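You operate a simulated robot arm through the tools that you are given. There is no shell and no other tool.

You run a simulated robot arm. Do the job below in one go: nothing can be reset, and whatever is moved stays where it is left.

Task
Load the nickel pad into its slide and give it its last stroke.
Fine: its slide bears the colour beside its name on the board; guard shut before the start; its stock ends at 0, the belt stopped by the red button; the other pad stays on the bench.

It is judged by the outcome, as a careful person would: the job done as asked, and still so three seconds after it is handed in. It fails if anything else is knocked over, pushed out of place, dropped, spilled or broken.

Robot
A 6-joint arm with a two-finger parallel gripper on a trunk, on a base that drives. Base frame: it is fixed to the floor where the robot stands at the start and does not move with it; the origin is under the middle of the robot, x ahead of it, y to its left, z up. Lengths are in m, angles in rad, forces in N, time in s.
With the tool pointing down near the work surface it reaches from about 0.58 to 0.94 m from the robot's upright axis, wherever it stands. Its first joint turns from -2.601 to 2.601 rad. Places, roughly: clear guard [0.7, 0.9, 1.1]. Payload 3.43 kg.
The TCP is the grasp point between the finger pads, 0.034 m short of the fingertips. In the tool frame z runs along the fingers and y along their closing line. Largest opening 0.128 m; finger width 0.024, thickness 0.012; the body of the gripper, 0.048 by 0.13 m, starts 0.096 m behind the TCP.
Orientation is that of the tool frame in the base frame, as [roll, pitch, yaw] about the fixed x, y, z axes, in that order (R = Rz(yaw) Ry(pitch) Rx(roll)). With the fingers straight down and closing along the base's y, the tool's x points along the base's -x, its y along +y and its z along -z.

Tools
- The arm moves only by the tool drive_tool. Its argument "rows" is one flat list of numbers, 7 for each row, row after row: the turn, a rotation vector about the tool's x, y, z in units of 60 degrees (1.0 is 60 degrees), then the shift along the tool's x, y, z in units of 100 mm (1.0 is 100 mm), then the opening, from 0 (shut) to 1 (fully open). In form: [wx, wy, wz, dx, dy, dz, grip, wx, wy, wz, dx, dy, dz, grip, ...]. A call has 1 to 20 rows; each row is the pose to reach, as a shift and turn from the pose commanded when the call began, along the tool's axes at that moment. A call with a number of a shift or a turn outside -1 to 1 is refused whole. A row lasts 0.2 s, in which the tool goes at most 0.05 m and 0.15 rad; a call with a longer step from one row to the next is refused whole, and so is a gripper value outside its range. A pose out of reach is approached as far as the arm can. The call stops where the force on the tool passes 50 N (or 10 N more than at its start, if that is more) or the arm is blocked; 0.2 s more then pass. The fingers move at their own pace (about 0.108 m/s each) and stop on an object; they squeeze with about 43 N. The grip force told is the motor's: it shows also when the fingers shut on nothing. Time passes only in rows, and 0.2 s behind the last, so rows that repeat a pose let the fingers close. The reply holds the time, the measured pose of the TCP, the force on the tool along the base axes, the opening and the grip force, in the units named above and with some noise, with the torque about the TCP (base axes, N m) and any sound that the robot's microphone picked up.
- Cameras (640 x 400 px; columns grow to the right, rows downward): "scene" is now at [0.0204, 0.2144, 1.6537]; the picture's right is [0.57, -0.82, 0.00], its down [-0.61, -0.42, -0.67] and it looks along [0.55, 0.38, -0.74] (base axes); focal length 282 px, centre (320, 200). "wrist" rides on the gripper at [0.076, -0.011, -0.16] in the tool frame; the picture's right is [0.15, 0.99, 0.00], its down [-0.88, 0.13, -0.46] and it looks along [-0.45, 0.07, 0.89] (tool axes); focal length 234 px, centre (320, 200). There is no depth. A picture from a camera that has moved, and an enlarged one, comes with that camera's place and axes in the base frame and with its lens.
- get_image(camera): a new picture of that camera. No time passes.
- move_column(by): slides the trunk up (or, below 0, down) by that many m; the arm and the scene camera ride with it, the base frame stays. It gives what a move gives, with no picture.
- base_move(legs): drives the robot by 1 to 6 legs, each [ahead, turn to the left] in m and rad, along the robot's own axes; the way and the turn of a leg run together, so that a leg with both is an arc; at most 1.5 m and 3.142 rad a leg. The arm and the cameras ride along, it lands a little off, and it stops where it bumps. It gives what a move gives.
- pan_tilt(pan, tilt): turns the head with the scene camera to pan (to the left, within 2.705 rad either way) and tilt (down, from -0.506 to 1.204), counted from straight ahead of the robot. It gives what a move gives.
- enlarge(camera, box): a new picture of the part [left, top, right, bottom] of that camera's present view, enlarged. No time passes.
- sign_off(): hands the job in; it is judged then, once.

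Places have to be worked out from the pictures, the camera data and where the tool is seen. Open the gripper and draw the arm clear of the work before you hand the job in, unless the task says otherwise.

The tools are called after ">>>" as name(argument=value, ...) on one line, values as JSON. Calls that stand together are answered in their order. drive_tool: Moves the arm, as the interface text tells. Its arguments: {"type":"object","properties":{"rows":{"type":"array","items":{"type":"number"}}},"required":["rows"]} The other tools are called the same way: move_column (by) slides the trunk up or down; base_move (legs) drives the base; pan_tilt (pan, tilt) turns the head that bears the scene camera; get_image (camera) takes a picture; enlarge (camera, box) takes an enlarged picture of a part of a camera's view; sign_off () hands the job in.

At the start:

```text
time: 0.0
position: [0.4837, 0.3431, 1.001]
tcp_rot: [-3.142, -0.001, -3.136]
ft_force: [-0.5, -0.4, -0.1]
wrist_torque: [0.03, -0.01, -0.02]
grip_width: 0.1279
grip_force: 0.1
trunk travel left (down, up): [-0.675, 0.035]
robot x, y, heading: [-0.0012, 0.0001, -0.007]
head pan, tilt: [0.604, 0.833]
```

scene: 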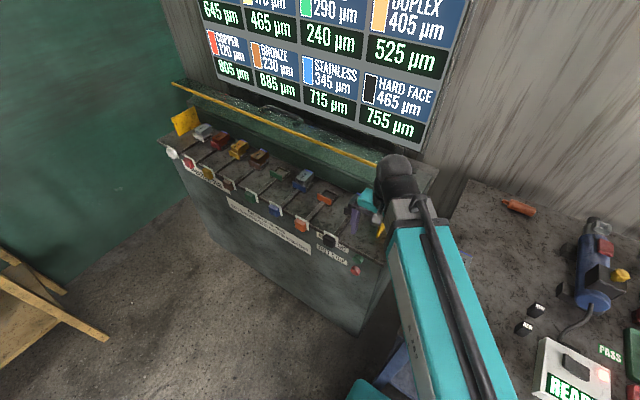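
wrist: 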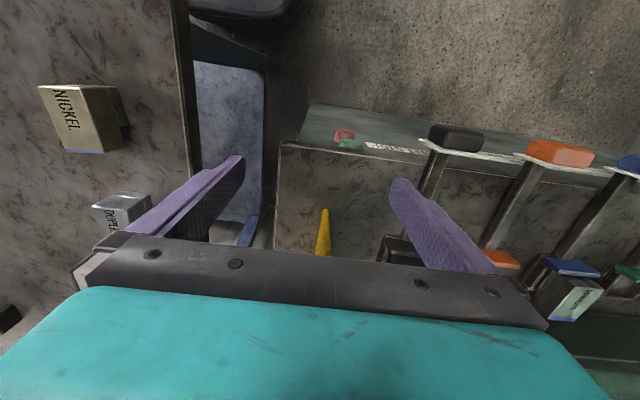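

The scene shows a board, a machine with coloured slides, and a bench to the right with the nickel and duplex pads near the tool. I look at the board first, by tilting the head up.

>>> pan_tilt(pan=0.6, tilt=0.3)

>>> get_image(camera="scene")

>>> enlarge(camera="wrist", box=[0, 60, 240, 260])

>>> enlarge(camera="wrist", box=[300, 80, 640, 380])

```text
time: 0.9
position: [0.4853, 0.3424, 0.9993]
tcp_rot: [3.141, 0.0, -3.136]
ft_force: [0.1, -0.5, -0.7]
wrist_torque: [-0.02, -0.01, 0.0]
grip_width: 0.1281
grip_force: 0.1
trunk travel left (down, up): [-0.675, 0.035]
robot x, y, heading: [-0.0001, 0.0023, -0.001]
head pan, tilt: [0.6, 0.3]
```

```text
taken
camera scene: at [0.0324, 0.2222, 1.7006], right [0.56, -0.83, 0.0], down [-0.24, -0.17, -0.95], along [0.79, 0.54, -0.3], focal length 282 px, centre (320, 200)
```

scene: 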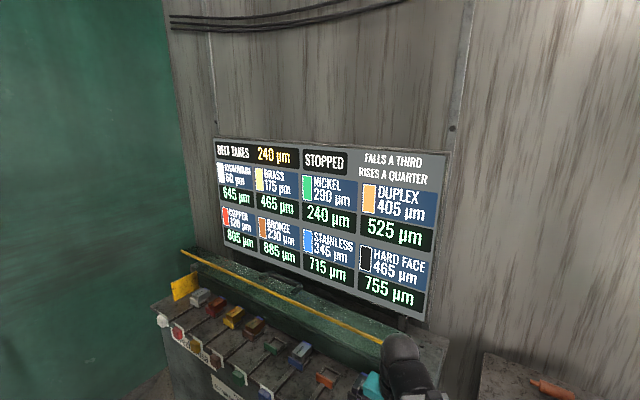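

```text
2.00 times, centred on (120, 160) of wrist
camera zoom: at [0.4088, 0.3303, 1.16], right [-0.15, 0.99, 0.0], down [0.88, 0.14, 0.46], along [0.45, 0.07, -0.89], focal length 468 px, centre (720, 280)
```

zoom: 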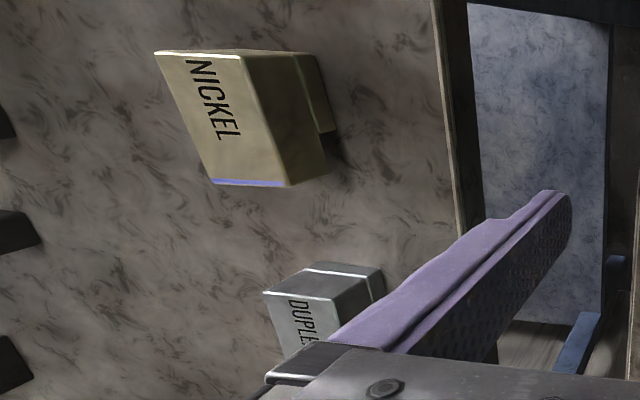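

```text
1.33 times, centred on (470, 230) of wrist
camera zoom: at [0.4088, 0.3303, 1.16], right [-0.15, 0.99, 0.0], down [0.88, 0.14, 0.46], along [0.45, 0.07, -0.89], focal length 312 px, centre (120, 160)
```

zoom: 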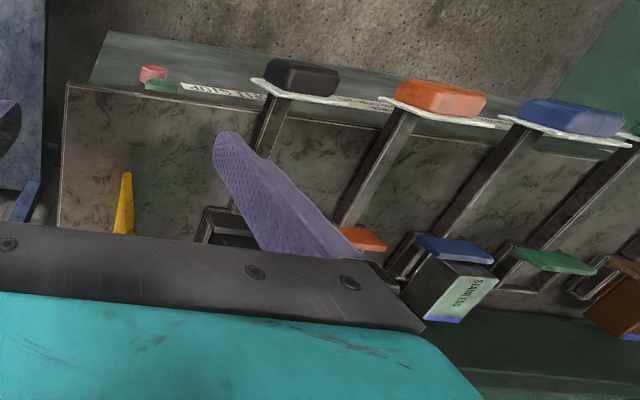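

>>> enlarge(camera="scene", box=[200, 130, 460, 330])

>>> enlarge(camera="scene", box=[140, 240, 400, 400])

```text
2.00 times, centred on (330, 230) of scene
camera zoom: at [0.0324, 0.2222, 1.7006], right [0.56, -0.83, 0.0], down [-0.24, -0.17, -0.95], along [0.79, 0.54, -0.3], focal length 563 px, centre (300, 140)
```

zoom: 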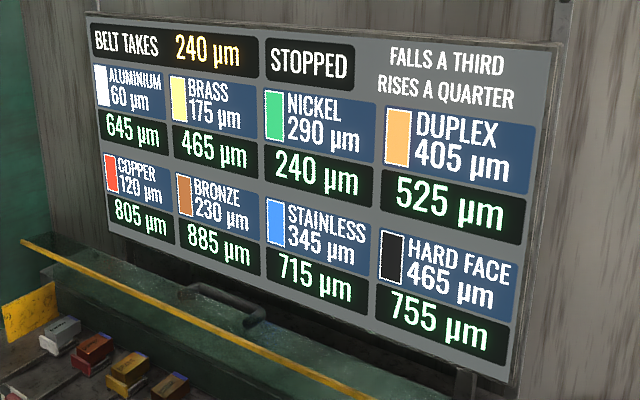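

```text
2.46 times, centred on (270, 320) of scene
camera zoom: at [0.0324, 0.2222, 1.7006], right [0.56, -0.83, 0.0], down [-0.24, -0.17, -0.95], along [0.79, 0.54, -0.3], focal length 693 px, centre (443, -95)
```

zoom: 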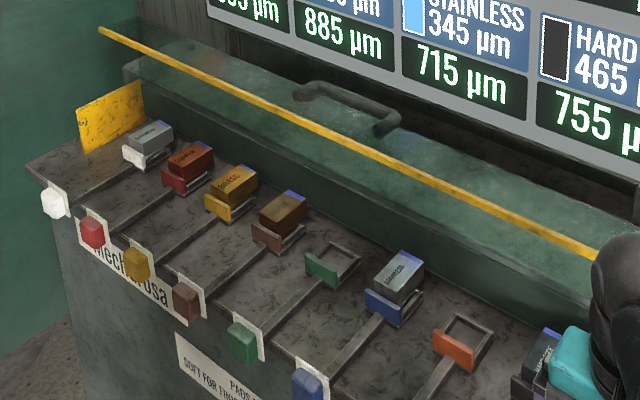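

The board gives nickel green with 240 µm stock, belt takes 240 µm. I read the notices on the machine and look at the bench.

>>> pan_tilt(pan=0.75, tilt=0.75)

>>> get_image(camera="scene")

>>> enlarge(camera="scene", box=[160, 140, 420, 300])

>>> enlarge(camera="scene", box=[240, 180, 340, 245])

>>> pan_tilt(pan=0.0, tilt=0.8)

>>> get_image(camera="scene")

```text
time: 1.9
position: [0.4851, 0.3435, 1.0003]
tcp_rot: [-3.141, -0.001, -3.136]
ft_force: [0.1, 0.3, 0.6]
wrist_torque: [-0.02, 0.0, 0.02]
grip_width: 0.1281
grip_force: 0.2
trunk travel left (down, up): [-0.675, 0.035]
robot x, y, heading: [0.0008, 0.002, 0.001]
head pan, tilt: [0.75, 0.75]
```

```text
taken
camera scene: at [0.016, 0.226, 1.6604], right [0.68, -0.73, 0.0], down [-0.5, -0.46, -0.73], along [0.54, 0.5, -0.68], focal length 282 px, centre (320, 200)
```

scene: 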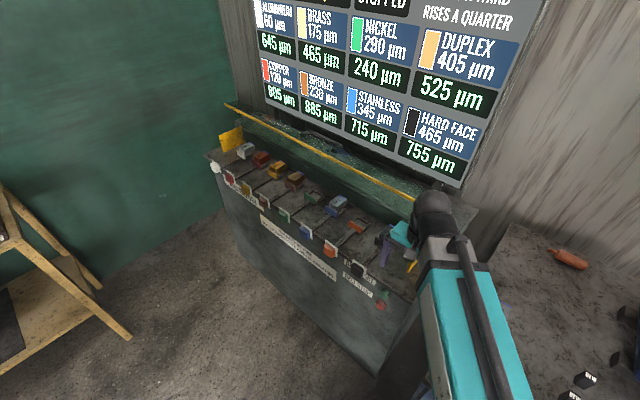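

```text
2.46 times, centred on (290, 220) of scene
camera zoom: at [0.016, 0.226, 1.6604], right [0.68, -0.73, 0.0], down [-0.5, -0.46, -0.73], along [0.54, 0.5, -0.68], focal length 693 px, centre (394, 151)
```

zoom: 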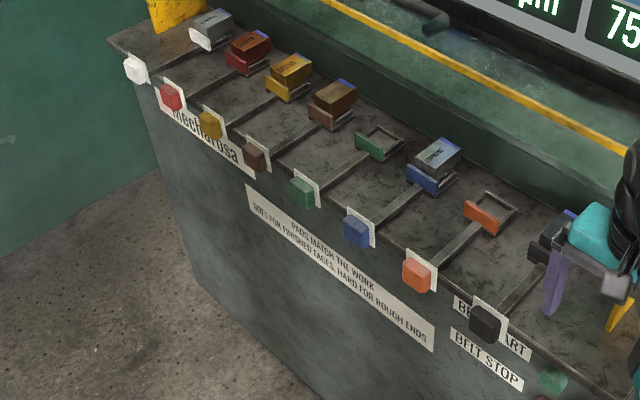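

```text
6.15 times, centred on (290, 212) of scene
camera zoom: at [0.016, 0.226, 1.6604], right [0.68, -0.73, 0.0], down [-0.5, -0.46, -0.73], along [0.54, 0.5, -0.68], focal length 1732 px, centre (505, 123)
```

zoom: 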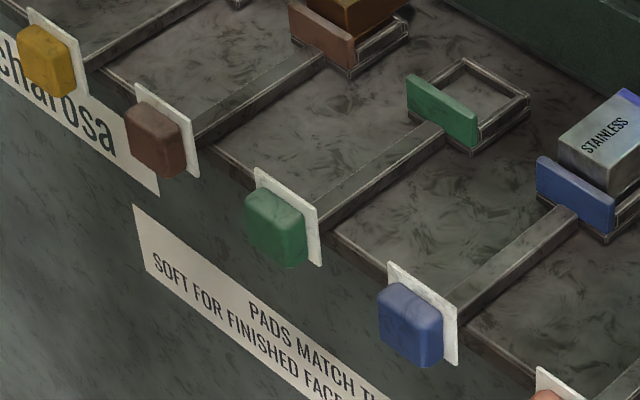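

```text
time: 3.0
position: [0.4856, 0.3429, 0.9997]
tcp_rot: [-3.141, 0.0, -3.136]
ft_force: [0.0, 0.2, 0.5]
wrist_torque: [0.01, 0.02, -0.01]
grip_width: 0.128
grip_force: 0.0
trunk travel left (down, up): [-0.675, 0.035]
robot x, y, heading: [0.0005, 0.0029, 0.002]
head pan, tilt: [0.0, 0.799]
```

```text
taken
camera scene: at [0.0359, 0.1695, 1.6563], right [0.0, -1.0, 0.0], down [-0.72, 0.0, -0.7], along [0.7, 0.0, -0.72], focal length 282 px, centre (320, 200)
```

scene: 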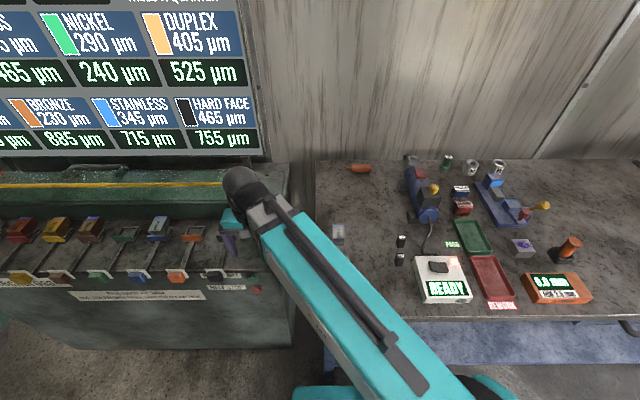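

The green slide's cradle is empty, and the "clear guard" seems to be the transparent panel with the yellow edge. I look closer at the guard and at the bench.

>>> pan_tilt(pan=0.85, tilt=0.6)

>>> get_image(camera="scene")

>>> enlarge(camera="scene", box=[240, 140, 500, 300])

>>> pan_tilt(pan=-0.2, tilt=0.9)

>>> get_image(camera="scene")

>>> enlarge(camera="scene", box=[180, 60, 440, 300])

```text
time: 4.1
position: [0.4845, 0.3426, 0.9996]
tcp_rot: [-3.14, 0.0, -3.137]
ft_force: [0.2, 0.0, 0.4]
wrist_torque: [0.0, 0.01, 0.0]
grip_width: 0.1279
grip_force: 0.0
trunk travel left (down, up): [-0.675, 0.035]
robot x, y, heading: [-0.0026, 0.0015, -0.001]
head pan, tilt: [0.85, 0.6]
```

```text
taken
camera scene: at [0.0137, 0.2358, 1.6732], right [0.75, -0.66, 0.0], down [-0.37, -0.42, -0.82], along [0.55, 0.62, -0.57], focal length 282 px, centre (320, 200)
```

scene: 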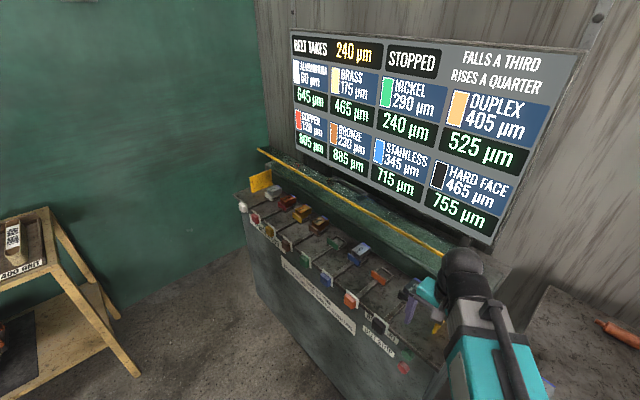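

```text
2.46 times, centred on (370, 220) of scene
camera zoom: at [0.0137, 0.2358, 1.6732], right [0.75, -0.66, 0.0], down [-0.37, -0.42, -0.82], along [0.55, 0.62, -0.57], focal length 693 px, centre (197, 151)
```

zoom: 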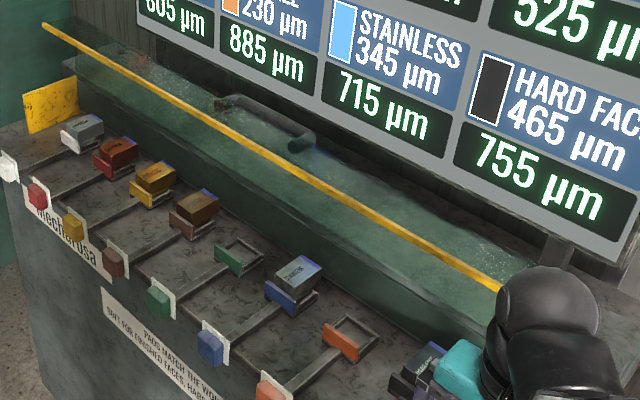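

```text
time: 5.4
position: [0.4843, 0.3432, 1.0009]
tcp_rot: [3.141, -0.001, -3.138]
ft_force: [-0.1, -0.3, -0.5]
wrist_torque: [-0.05, -0.01, 0.01]
grip_width: 0.1282
grip_force: 0.1
trunk travel left (down, up): [-0.675, 0.035]
robot x, y, heading: [-0.0011, 0.0021, -0.004]
head pan, tilt: [-0.201, 0.901]
```

```text
taken
camera scene: at [0.0293, 0.1545, 1.6484], right [-0.2, -0.98, 0.0], down [-0.77, 0.16, -0.62], along [0.61, -0.12, -0.78], focal length 282 px, centre (320, 200)
```

scene: 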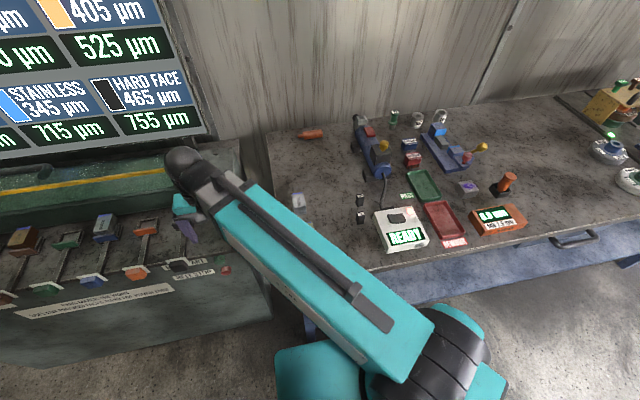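

```text
1.67 times, centred on (310, 180) of scene
camera zoom: at [0.0293, 0.1545, 1.6484], right [-0.2, -0.98, 0.0], down [-0.77, 0.16, -0.62], along [0.61, -0.12, -0.78], focal length 469 px, centre (337, 233)
```

zoom: 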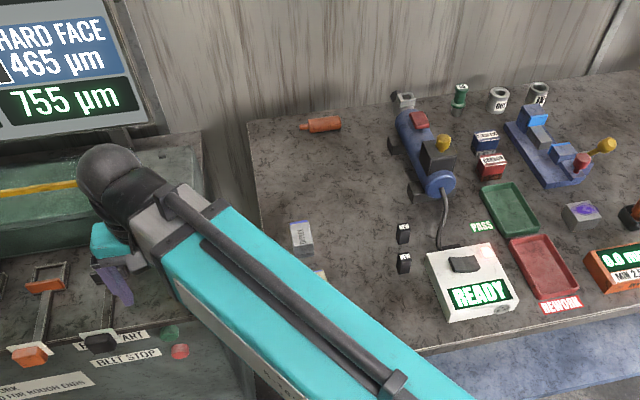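

The nickel pad is too near the robot's axis to reach, so I will need to back off a little. I check what is behind and beside the robot first.

>>> pan_tilt(pan=2.5, tilt=0.6)

>>> get_image(camera="scene")

>>> pan_tilt(pan=-2.5, tilt=0.6)

>>> get_image(camera="scene")

>>> pan_tilt(pan=1.3, tilt=0.7)

>>> get_image(camera="scene")

```text
time: 7.8
position: [0.4851, 0.3441, 1.0008]
tcp_rot: [-3.141, -0.001, -3.135]
ft_force: [-0.3, -0.5, 0.3]
wrist_torque: [-0.01, -0.02, 0.02]
grip_width: 0.128
grip_force: 0.0
trunk travel left (down, up): [-0.675, 0.035]
robot x, y, heading: [-0.0028, -0.002, -0.005]
head pan, tilt: [2.499, 0.6]
```

```text
taken
camera scene: at [-0.1154, 0.2226, 1.6732], right [0.6, 0.8, 0.0], down [0.45, -0.34, -0.82], along [-0.66, 0.5, -0.57], focal length 282 px, centre (320, 200)
```

scene: 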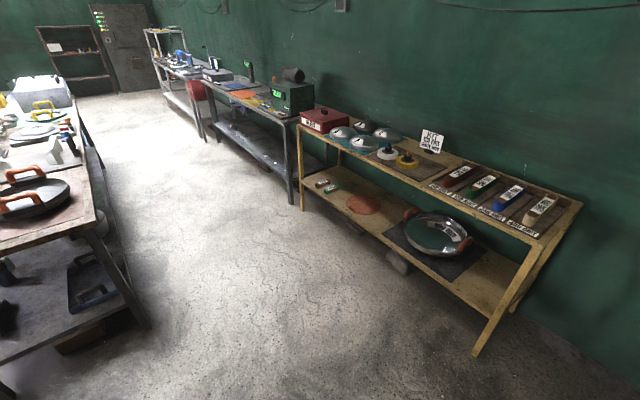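

```text
time: 11.8
position: [0.4835, 0.3427, 0.9999]
tcp_rot: [3.14, 0.0, -3.136]
ft_force: [-0.5, -0.1, 0.3]
wrist_torque: [0.0, 0.02, -0.01]
grip_width: 0.1281
grip_force: 0.1
trunk travel left (down, up): [-0.675, 0.035]
robot x, y, heading: [-0.0009, -0.0027, 0.002]
head pan, tilt: [-2.499, 0.6]
```

```text
taken
camera scene: at [-0.1155, 0.1167, 1.6732], right [-0.6, 0.8, 0.0], down [0.45, 0.34, -0.83], along [-0.66, -0.49, -0.56], focal length 282 px, centre (320, 200)
```

scene: 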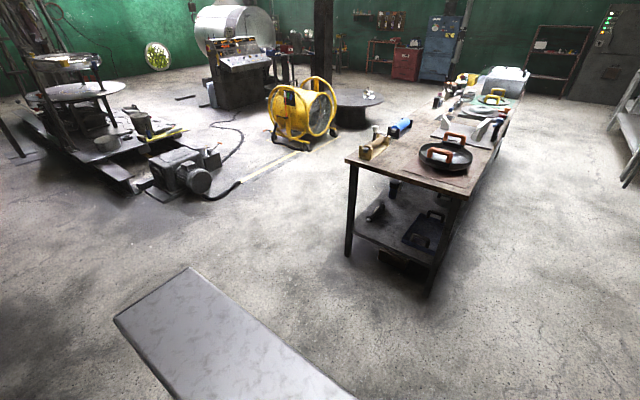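

```text
time: 14.9
position: [0.4841, 0.3426, 0.9997]
tcp_rot: [3.141, 0.0, -3.138]
ft_force: [0.0, -0.3, -0.2]
wrist_torque: [0.02, -0.01, 0.02]
grip_width: 0.1282
grip_force: 0.1
trunk travel left (down, up): [-0.675, 0.035]
robot x, y, heading: [-0.0037, -0.0007, -0.004]
head pan, tilt: [1.3, 0.7]
```

```text
taken
camera scene: at [-0.0219, 0.2514, 1.6645], right [0.96, -0.27, 0.0], down [-0.17, -0.62, -0.76], along [0.21, 0.74, -0.64], focal length 282 px, centre (320, 200)
```

scene: 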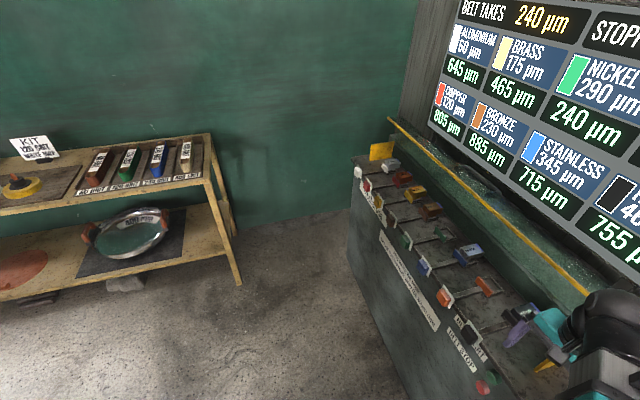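

Behind the robot it is clear for over a metre. I back up 0.22 m.

>>> base_move(legs=[[-0.22, 0]])

>>> get_image(camera="wrist")

```text
time: 16.7
position: [0.2629, 0.3421, 1.0003]
tcp_rot: [-3.14, 0.0, -3.137]
ft_force: [-0.5, 0.5, -0.1]
wrist_torque: [-0.01, -0.04, 0.01]
grip_width: 0.1278
grip_force: 0.1
trunk travel left (down, up): [-0.675, 0.035]
robot x, y, heading: [-0.2229, -0.0016, -0.003]
head pan, tilt: [1.3, 0.7]
```

```text
taken
camera wrist: at [0.1868, 0.3303, 1.1602], right [-0.15, 0.99, 0.0], down [0.88, 0.14, 0.46], along [0.45, 0.07, -0.89], focal length 234 px, centre (320, 200)
```

wrist: 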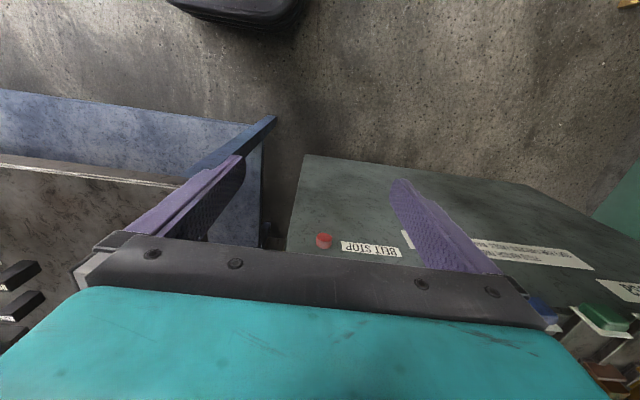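

The red button works out at about (0.487, 0.382, 0.756). I now carry the gripper up and right to look at the nickel pad from above.

>>> drive_tool(rows=[0, 0, 0, -0.2, -0.25, -0.2, 1, 0, 0, 0, -0.4, -0.5, -0.4, 1, 0, 0, 0, -0.6, -0.75, -0.6, 1, 0, 0, 0, -0.8, -1, -0.8, 1])

>>> drive_tool(rows=[0, 0, 0, 0, -0.4, 0, 1, 0, 0, 0, 0, -0.8, 0, 1, 0, 0, 0, 0, -1, 0, 1])

>>> get_image(camera="wrist")

```text
time: 17.7
position: [0.3438, 0.2443, 1.0797]
tcp_rot: [3.141, 0.0, -3.137]
ft_force: [0.1, 0.8, 0.0]
wrist_torque: [0.05, -0.01, -0.02]
grip_width: 0.1279
grip_force: 0.0
trunk travel left (down, up): [-0.675, 0.035]
robot x, y, heading: [-0.2219, 0.0042, -0.0]
head pan, tilt: [1.3, 0.7]
```

```text
time: 18.5
position: [0.3436, 0.1424, 1.0797]
tcp_rot: [3.14, -0.001, -3.135]
ft_force: [-0.1, 0.0, 0.2]
wrist_torque: [0.0, -0.01, -0.03]
grip_width: 0.128
grip_force: 0.1
trunk travel left (down, up): [-0.675, 0.035]
robot x, y, heading: [-0.2231, 0.0019, -0.004]
head pan, tilt: [1.3, 0.7]
```

```text
taken
camera wrist: at [0.2683, 0.1304, 1.2399], right [-0.15, 0.99, 0.0], down [0.88, 0.14, 0.46], along [0.45, 0.07, -0.89], focal length 234 px, centre (320, 200)
```

wrist: 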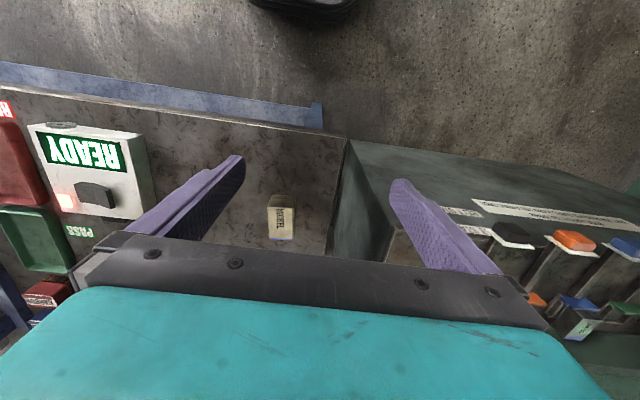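

>>> enlarge(camera="wrist", box=[230, 170, 330, 250])

>>> pan_tilt(pan=0.1, tilt=0.75)

>>> get_image(camera="scene")

```text
5.00 times, centred on (280, 210) of wrist
camera zoom: at [0.2683, 0.1304, 1.2399], right [-0.15, 0.99, 0.0], down [0.88, 0.14, 0.46], along [0.45, 0.07, -0.89], focal length 1171 px, centre (520, 150)
```

zoom: 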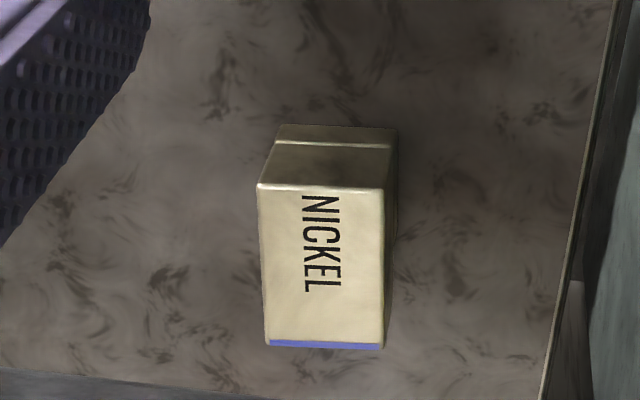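

```text
time: 19.9
position: [0.344, 0.1432, 1.0807]
tcp_rot: [3.141, 0.001, -3.137]
ft_force: [-0.9, 0.4, -0.8]
wrist_torque: [0.02, -0.04, 0.01]
grip_width: 0.1278
grip_force: 0.1
trunk travel left (down, up): [-0.675, 0.035]
robot x, y, heading: [-0.2202, 0.0001, -0.002]
head pan, tilt: [0.099, 0.75]
```

```text
taken
camera scene: at [-0.1836, 0.178, 1.6603], right [0.1, -1.0, 0.0], down [-0.68, -0.07, -0.73], along [0.73, 0.07, -0.68], focal length 282 px, centre (320, 200)
```

scene: 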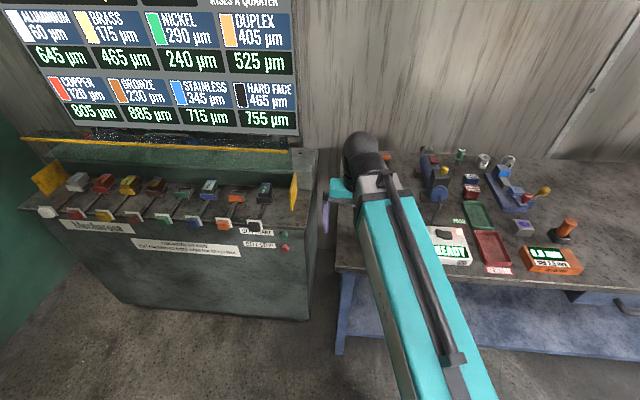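

The nickel pad is on the bench at about (0.479, 0.100), top z 0.925, bench 0.885, size 0.061 x 0.041, turned about +0.1 rad, its blue edge away from the robot like the loaded pads. I move above it with that turn and check.

>>> drive_tool(rows=[0, 0, -0.03, -0.3, -0.12, 0.1, 1, 0, 0, -0.06, -0.6, -0.25, 0.2, 1, 0, 0, -0.09, -0.9, -0.4, 0.3, 1, 0, 0, -0.0955, -1.0, -0.43, 0.4, 1])

>>> get_image(camera="wrist")

```text
time: 20.9
position: [0.4457, 0.1005, 1.0383]
tcp_rot: [-3.14, 0.0, -3.034]
ft_force: [0.4, -0.4, 0.4]
wrist_torque: [-0.02, 0.02, 0.0]
grip_width: 0.1278
grip_force: 0.0
trunk travel left (down, up): [-0.675, 0.035]
robot x, y, heading: [-0.2236, 0.001, -0.002]
head pan, tilt: [0.099, 0.75]
```

```text
taken
camera wrist: at [0.3707, 0.0808, 1.1996], right [-0.25, 0.97, 0.0], down [0.86, 0.22, 0.46], along [0.44, 0.11, -0.89], focal length 234 px, centre (320, 200)
```

wrist: 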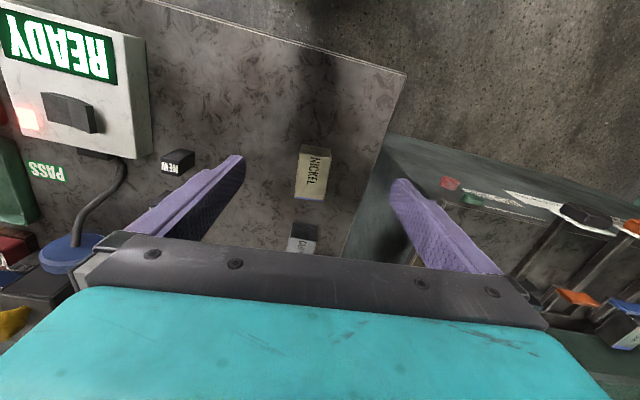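

>>> enlarge(camera="wrist", box=[270, 130, 370, 260])

```text
3.08 times, centred on (320, 195) of wrist
camera zoom: at [0.3707, 0.0808, 1.1996], right [-0.25, 0.97, 0.0], down [0.86, 0.22, 0.46], along [0.44, 0.11, -0.89], focal length 720 px, centre (320, 215)
```

zoom: 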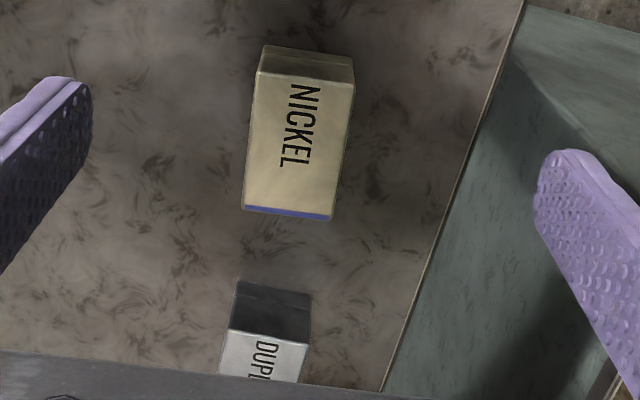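

Refined: pad centre about (0.480, 0.098), turned about 0.107 rad, matching the tool. I line up and lower so the fingertips straddle the upper part of the pad.

>>> drive_tool(rows=[0, 0, 0, -0.338, -0.062, 0, 1, 0, 0, 0, -0.338, -0.062, 0.3, 1, 0, 0, 0, -0.338, -0.062, 0.6, 1, 0, 0, 0, -0.338, -0.062, 0.6, 0.6])

>>> get_image(camera="wrist")

```text
time: 21.9
position: [0.4782, 0.0973, 0.9797]
tcp_rot: [-3.14, 0.0, -3.035]
ft_force: [-0.1, 0.4, -0.2]
wrist_torque: [-0.01, 0.05, 0.02]
grip_width: 0.0768
grip_force: 0.0
trunk travel left (down, up): [-0.675, 0.035]
robot x, y, heading: [-0.217, -0.0017, 0.002]
head pan, tilt: [0.099, 0.75]
```

```text
taken
camera wrist: at [0.4038, 0.0781, 1.1398], right [-0.25, 0.97, 0.0], down [0.86, 0.22, 0.46], along [0.44, 0.11, -0.89], focal length 234 px, centre (320, 200)
```

wrist: 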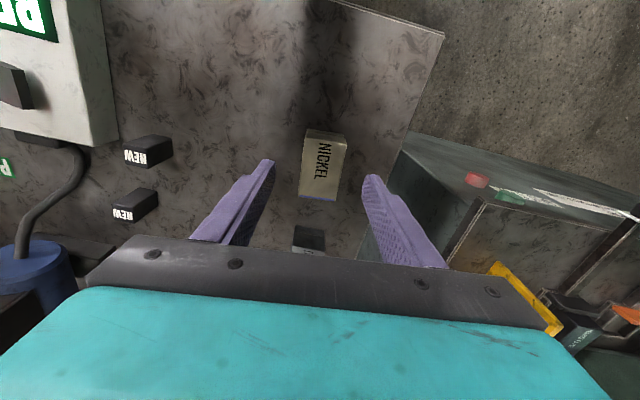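

The pad sits centred between the fingers. I lower to TCP z ≈ 0.931 and close.

>>> drive_tool(rows=[0, 0, 0, 0, 0, 0.25, 0.6, 0, 0, 0, 0, 0, 0.48, 0.6, 0, 0, 0, 0, 0, 0.48, 0.4, 0, 0, 0, 0, 0, 0.48, 0.2, 0, 0, 0, 0, 0, 0.48, 0.2, 0, 0, 0, 0, 0, 0.48, 0.2])

>>> get_image(camera="wrist")

```text
time: 23.3
position: [0.4785, 0.0984, 0.9315]
tcp_rot: [3.141, 0.001, -3.038]
ft_force: [0.1, 3.4, 0.7]
wrist_torque: [0.2, -0.07, 0.0]
grip_width: 0.0397
grip_force: 42.7
trunk travel left (down, up): [-0.675, 0.035]
robot x, y, heading: [-0.2193, -0.0008, -0.004]
head pan, tilt: [0.099, 0.75]
```

```text
taken
camera wrist: at [0.4042, 0.0782, 1.0918], right [-0.25, 0.97, 0.0], down [0.86, 0.22, 0.46], along [0.44, 0.11, -0.89], focal length 234 px, centre (320, 200)
```

wrist: 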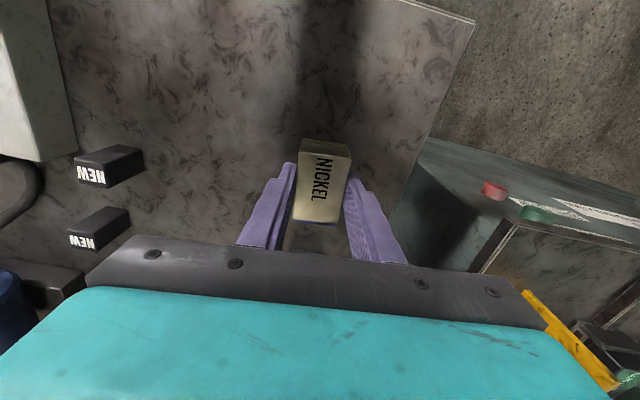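

The grip holds at 40 mm with 43 N. I lift the pad straight up.

>>> drive_tool(rows=[0, 0, 0, 0, 0, -0.2, 0.2, 0, 0, 0, 0, 0, -0.5, 0.2, 0, 0, 0, 0, 0, -0.8, 0.2, 0, 0, 0, 0, 0, -1, 0.2])

>>> drive_tool(rows=[0, 0, 0.025, 0.2, 0, -0.3, 0.2, 0, 0, 0.05, 0.4, 0, -0.6, 0.2, 0, 0, 0.075, 0.6, 0, -0.9, 0.2, 0, 0, 0.1, 0.8, 0, -1, 0.2])

>>> get_image(camera="wrist")

>>> get_image(camera="scene")

```text
time: 24.3
position: [0.4799, 0.0985, 1.0312]
tcp_rot: [-3.141, 0.0, -3.038]
ft_force: [-1.0, 0.2, 0.7]
wrist_torque: [-0.01, 0.03, -0.02]
grip_width: 0.0255
grip_force: 0.1
trunk travel left (down, up): [-0.675, 0.035]
robot x, y, heading: [-0.2212, 0.0033, -0.005]
head pan, tilt: [0.099, 0.75]
```

```text
time: 25.2
position: [0.4154, 0.0899, 1.1277]
tcp_rot: [-3.141, 0.015, -3.121]
ft_force: [7.3, 2.2, -11.5]
wrist_torque: [-0.45, 0.26, -0.25]
grip_width: 0.0257
grip_force: 0.1
trunk travel left (down, up): [-0.675, 0.035]
robot x, y, heading: [-0.2208, 0.0006, 0.004]
head pan, tilt: [0.099, 0.75]
stopped in row 4: the force on the tool passed its limit at 69 N (the readings are from after the stop); the commanded pose is now the measured one
```

```text
taken
camera wrist: at [0.3373, 0.0767, 1.285], right [-0.17, 0.99, 0.0], down [0.87, 0.15, 0.47], along [0.46, 0.08, -0.88], focal length 234 px, centre (320, 200)
```

wrist: 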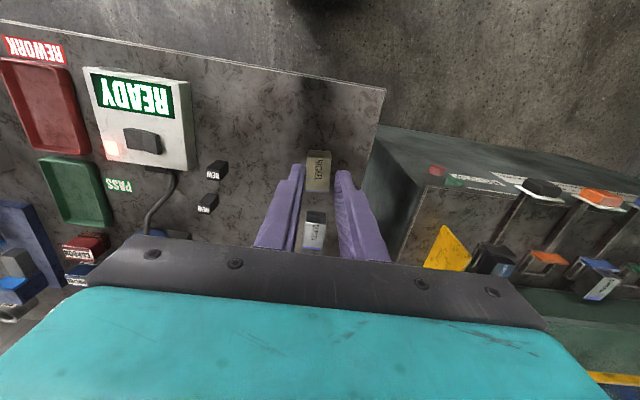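

```text
taken
camera scene: at [-0.1832, 0.1779, 1.6603], right [0.1, -1.0, 0.0], down [-0.68, -0.07, -0.73], along [0.73, 0.07, -0.68], focal length 282 px, centre (320, 200)
```

scene: 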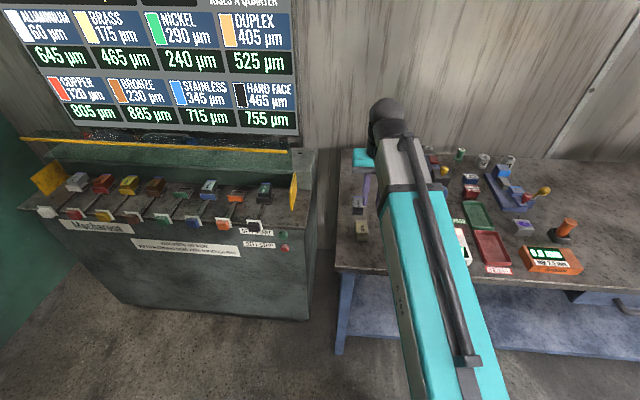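

The pad slipped out early in the lift (fingers shut to 26 mm) and it still stands on the bench. I check how it stands now.

>>> enlarge(camera="wrist", box=[270, 130, 370, 260])

>>> enlarge(camera="scene", box=[330, 180, 410, 250])

```text
3.08 times, centred on (320, 195) of wrist
camera zoom: at [0.3373, 0.0767, 1.285], right [-0.17, 0.99, 0.0], down [0.87, 0.15, 0.47], along [0.46, 0.08, -0.88], focal length 720 px, centre (320, 215)
```

zoom: 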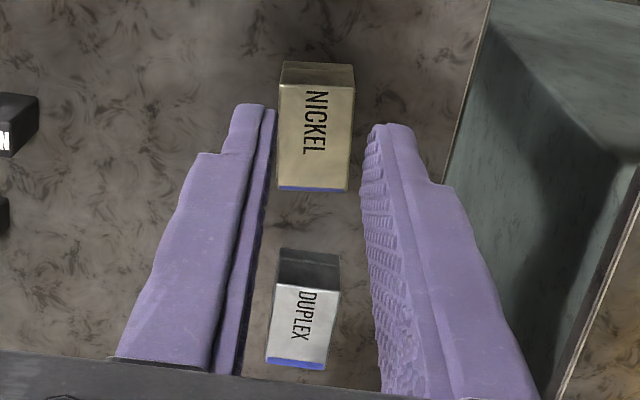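

```text
5.71 times, centred on (370, 215) of scene
camera zoom: at [-0.1832, 0.1779, 1.6603], right [0.1, -1.0, 0.0], down [-0.68, -0.07, -0.73], along [0.73, 0.07, -0.68], focal length 1609 px, centre (34, 114)
```

zoom: 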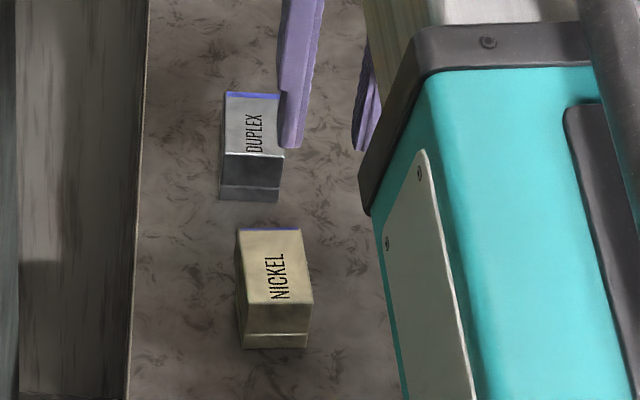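

The pad is unmoved and upright, at about (0.480, 0.098). I go back over it with opened fingers, and this time will grip deeper and with the fingers commanded fully shut.

>>> drive_tool(rows=[0, 0.0143, -0.03, -0.2, 0.03, 0.1, 0.4, 0, 0.0143, -0.06, -0.4, 0.06, 0.4, 0.6, 0, 0.0143, -0.09, -0.645, 0.073, 0.8, 0.6, 0, 0.0143, -0.09, -0.645, 0.073, 1, 0.6])

>>> get_image(camera="wrist")

>>> enlarge(camera="wrist", box=[220, 130, 420, 250])

```text
time: 26.2
position: [0.4811, 0.0988, 1.0258]
tcp_rot: [-3.139, -0.004, -3.026]
ft_force: [-0.2, 0.9, 0.6]
wrist_torque: [0.01, 0.01, -0.01]
grip_width: 0.0765
grip_force: 0.0
trunk travel left (down, up): [-0.675, 0.035]
robot x, y, heading: [-0.2218, 0.0038, -0.009]
head pan, tilt: [0.099, 0.75]
```

```text
taken
camera wrist: at [0.4063, 0.0782, 1.1863], right [-0.26, 0.97, 0.0], down [0.86, 0.23, 0.45], along [0.44, 0.12, -0.89], focal length 234 px, centre (320, 200)
```

wrist: 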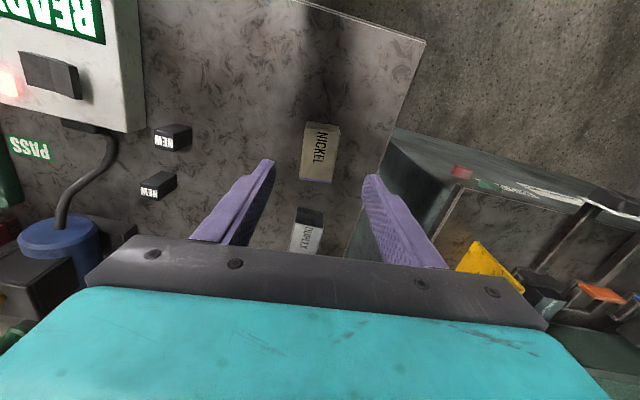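

```text
3.20 times, centred on (320, 190) of wrist
camera zoom: at [0.4063, 0.0782, 1.1863], right [-0.26, 0.97, 0.0], down [0.86, 0.23, 0.45], along [0.44, 0.12, -0.89], focal length 749 px, centre (320, 232)
```

zoom: 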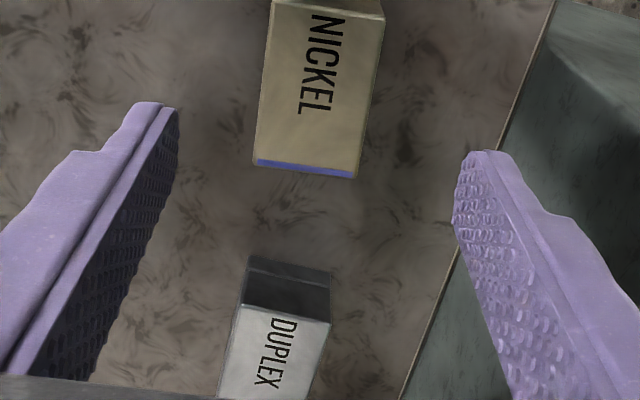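

Alignment is fine. I go down to TCP z ≈ 0.926 and close fully.

>>> drive_tool(rows=[0, 0, 0, 0, 0, 0.4, 0.6, 0, 0, 0, 0, 0, 0.75, 0.6, 0, 0, 0, 0, 0, 1, 0.6, 0, 0, 0, 0, 0, 1, 0.3, 0, 0, 0, 0, 0, 1, 0, 0, 0, 0, 0, 0, 1, 0, 0, 0, 0, 0, 0, 1, 0])

>>> drive_tool(rows=[0, 0, 0, 0, 0, -0.03, 0, 0, 0, 0, 0, 0, -0.07, 0, 0, 0, 0, 0, 0, -0.12, 0, 0, 0, 0, 0, 0, -0.18, 0, 0, 0, 0, 0, 0, -0.25, 0])

>>> get_image(camera="wrist")

```text
time: 27.9
position: [0.4798, 0.0985, 0.9259]
tcp_rot: [-3.139, -0.005, -3.024]
ft_force: [1.1, -1.5, 0.5]
wrist_torque: [0.03, -0.06, -0.03]
grip_width: 0.04
grip_force: 42.7
trunk travel left (down, up): [-0.675, 0.035]
robot x, y, heading: [-0.2223, 0.0041, -0.003]
head pan, tilt: [0.099, 0.75]
```

```text
time: 29.1
position: [0.4799, 0.0979, 0.9515]
tcp_rot: [-3.14, -0.004, -3.025]
ft_force: [1.0, 0.4, -9.2]
wrist_torque: [0.0, 0.01, 0.0]
grip_width: 0.04
grip_force: 42.5
trunk travel left (down, up): [-0.675, 0.035]
robot x, y, heading: [-0.2232, 0.0048, -0.003]
head pan, tilt: [0.099, 0.75]
```

```text
taken
camera wrist: at [0.4064, 0.0782, 1.1117], right [-0.26, 0.97, 0.0], down [0.86, 0.23, 0.45], along [0.44, 0.12, -0.89], focal length 234 px, centre (320, 200)
```

wrist: 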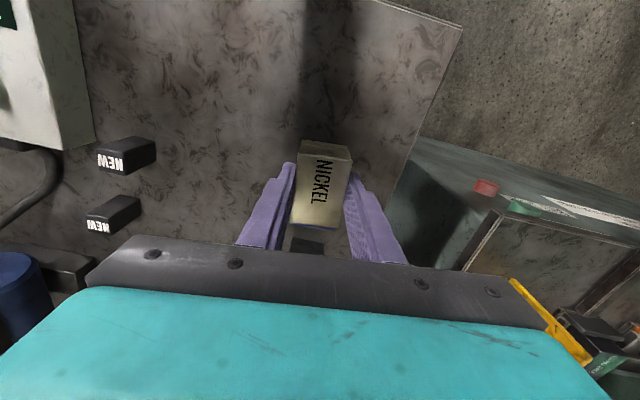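

The pad is held now: about 9 N weight, steady 40 mm grip. I lift it further, gently.

>>> drive_tool(rows=[0, 0, 0, 0, 0, -0.08, 0, 0, 0, 0, 0, 0, -0.2, 0, 0, 0, 0, 0, 0, -0.35, 0, 0, 0, 0, 0, 0, -0.5, 0, 0, 0, 0, 0, 0, -0.65, 0, 0, 0, 0, 0, 0, -0.8, 0, 0, 0, 0, 0, 0, -0.9, 0])

>>> get_image(camera="wrist")

>>> get_image(camera="scene")

```text
time: 30.6
position: [0.48, 0.0983, 1.0423]
tcp_rot: [-3.141, -0.004, -3.025]
ft_force: [-0.4, 0.2, -8.8]
wrist_torque: [0.01, 0.05, -0.02]
grip_width: 0.0398
grip_force: 43.2
trunk travel left (down, up): [-0.675, 0.035]
robot x, y, heading: [-0.219, 0.0014, -0.003]
head pan, tilt: [0.099, 0.75]
```

```text
taken
camera wrist: at [0.4072, 0.0787, 1.202], right [-0.26, 0.97, 0.0], down [0.86, 0.23, 0.45], along [0.44, 0.12, -0.89], focal length 234 px, centre (320, 200)
```

wrist: 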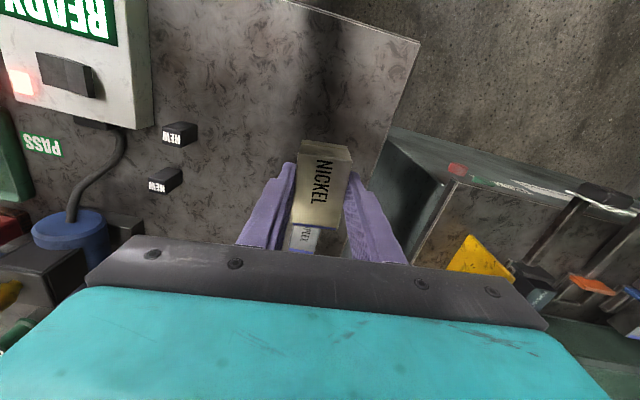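

```text
taken
camera scene: at [-0.1827, 0.178, 1.6602], right [0.1, -1.0, 0.0], down [-0.68, -0.07, -0.73], along [0.73, 0.07, -0.68], focal length 282 px, centre (320, 200)
```

scene: 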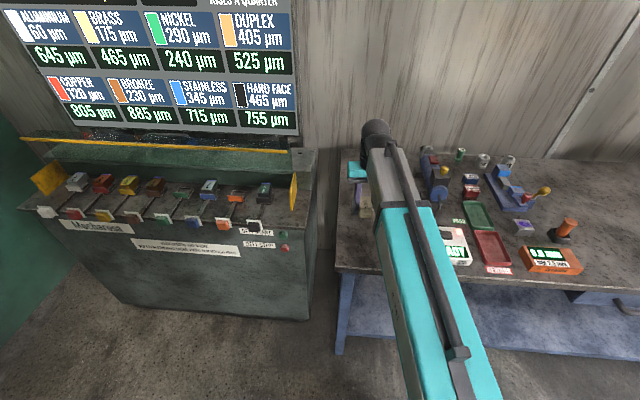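

I zoom on the machine to understand the guard and the cradles before driving.

>>> enlarge(camera="scene", box=[10, 110, 330, 310])

>>> enlarge(camera="scene", box=[140, 120, 320, 260])

```text
2.00 times, centred on (170, 210) of scene
camera zoom: at [-0.1827, 0.178, 1.6602], right [0.1, -1.0, 0.0], down [-0.68, -0.07, -0.73], along [0.73, 0.07, -0.68], focal length 563 px, centre (620, 180)
```

zoom: 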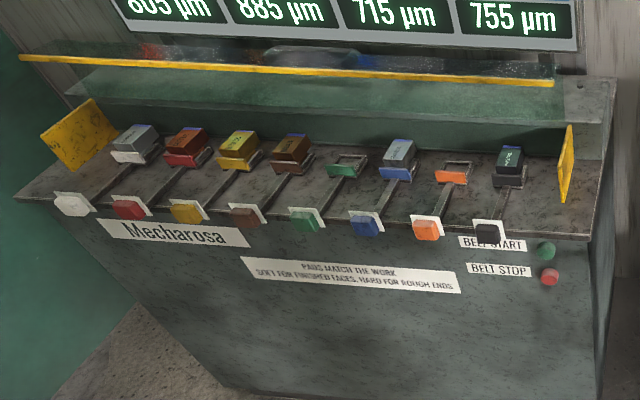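

```text
2.86 times, centred on (230, 190) of scene
camera zoom: at [-0.1827, 0.178, 1.6602], right [0.1, -1.0, 0.0], down [-0.68, -0.07, -0.73], along [0.73, 0.07, -0.68], focal length 804 px, centre (577, 229)
```

zoom: 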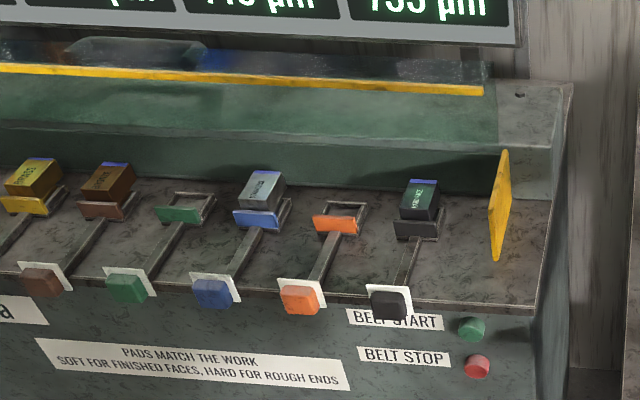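

The guard panel is now up (yellow bar above the housing); shut, it should come down over the pads onto the yellow cheek plates. I drive left in front of the machine: turn left, ahead 0.62 m, turn back.

>>> base_move(legs=[[0, 1.571], [0.62, 0]])

>>> base_move(legs=[[0, -1.571]])

>>> pan_tilt(pan=0.3, tilt=0.7)

>>> get_image(camera="scene")

>>> get_image(camera="wrist")

```text
time: 39.8
position: [-0.316, 1.324, 1.0411]
tcp_rot: [-3.139, -0.004, -1.458]
ft_force: [0.5, 0.7, -8.4]
wrist_torque: [-0.02, -0.04, 0.01]
grip_width: 0.0399
grip_force: 42.9
trunk travel left (down, up): [-0.675, 0.035]
robot x, y, heading: [-0.2149, 0.6185, 1.565]
head pan, tilt: [0.099, 0.75]
```

```text
time: 45.5
position: [0.486, 0.7249, 1.0406]
tcp_rot: [-3.14, -0.004, -3.024]
ft_force: [0.8, -0.3, -8.3]
wrist_torque: [-0.06, 0.08, 0.02]
grip_width: 0.0398
grip_force: 42.8
trunk travel left (down, up): [-0.675, 0.035]
robot x, y, heading: [-0.2122, 0.6124, 0.008]
head pan, tilt: [0.099, 0.75]
```

```text
time: 46.2
position: [0.4865, 0.7259, 1.0409]
tcp_rot: [-3.138, -0.004, -3.021]
ft_force: [-0.1, 0.3, -8.6]
wrist_torque: [-0.02, 0.02, 0.01]
grip_width: 0.0399
grip_force: 42.7
trunk travel left (down, up): [-0.675, 0.035]
robot x, y, heading: [-0.2174, 0.613, 0.007]
head pan, tilt: [0.3, 0.7]
```

```text
taken
camera scene: at [-0.1805, 0.8067, 1.6645], right [0.3, -0.95, 0.0], down [-0.61, -0.2, -0.76], along [0.73, 0.23, -0.64], focal length 282 px, centre (320, 200)
```

scene: 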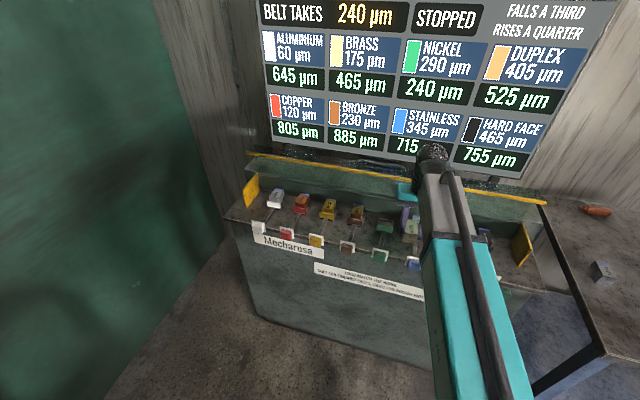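

```text
taken
camera wrist: at [0.4124, 0.7042, 1.2016], right [-0.26, 0.96, 0.0], down [0.86, 0.24, 0.45], along [0.44, 0.12, -0.89], focal length 234 px, centre (320, 200)
```

wrist: 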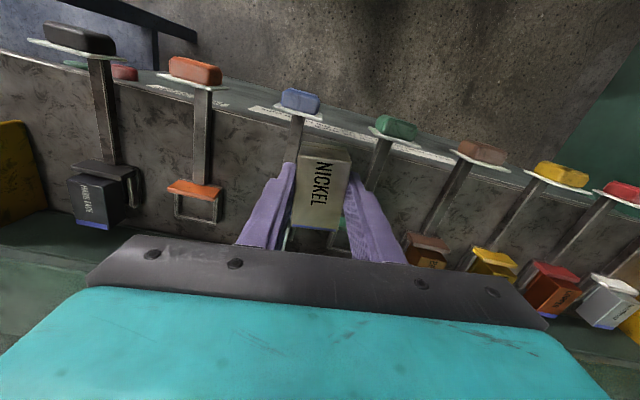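

The pad is held over the machine. I zoom on the empty orange cradle, which is built like the green one, and on the slide lines.

>>> enlarge(camera="wrist", box=[150, 160, 250, 240])

>>> enlarge(camera="wrist", box=[340, 100, 640, 320])

>>> enlarge(camera="scene", box=[330, 190, 430, 280])

```text
5.00 times, centred on (200, 200) of wrist
camera zoom: at [0.4124, 0.7042, 1.2016], right [-0.26, 0.96, 0.0], down [0.86, 0.24, 0.45], along [0.44, 0.12, -0.89], focal length 1171 px, centre (920, 200)
```

zoom: 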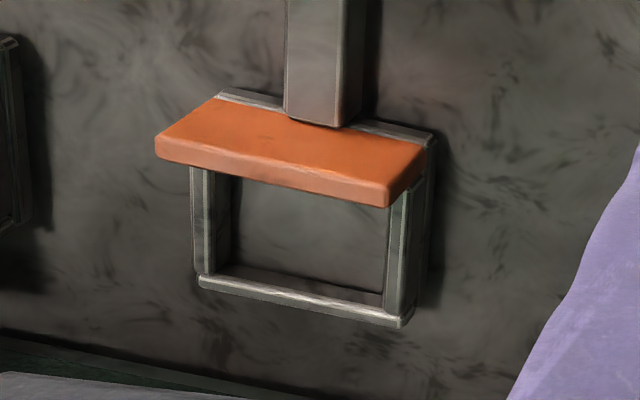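

```text
1.82 times, centred on (490, 210) of wrist
camera zoom: at [0.4124, 0.7042, 1.2016], right [-0.26, 0.96, 0.0], down [0.86, 0.24, 0.45], along [0.44, 0.12, -0.89], focal length 426 px, centre (11, 182)
```

zoom: 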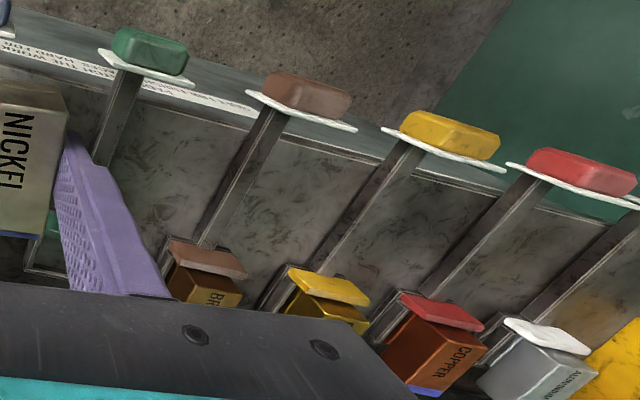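

```text
4.44 times, centred on (380, 235) of scene
camera zoom: at [-0.1805, 0.8067, 1.6645], right [0.3, -0.95, 0.0], down [-0.61, -0.2, -0.76], along [0.73, 0.23, -0.64], focal length 1251 px, centre (53, 44)
```

zoom: 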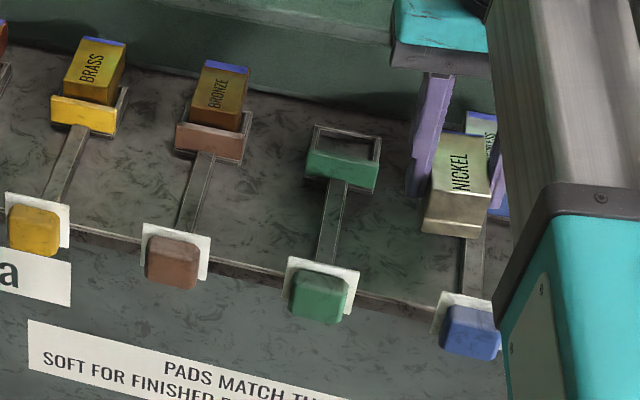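

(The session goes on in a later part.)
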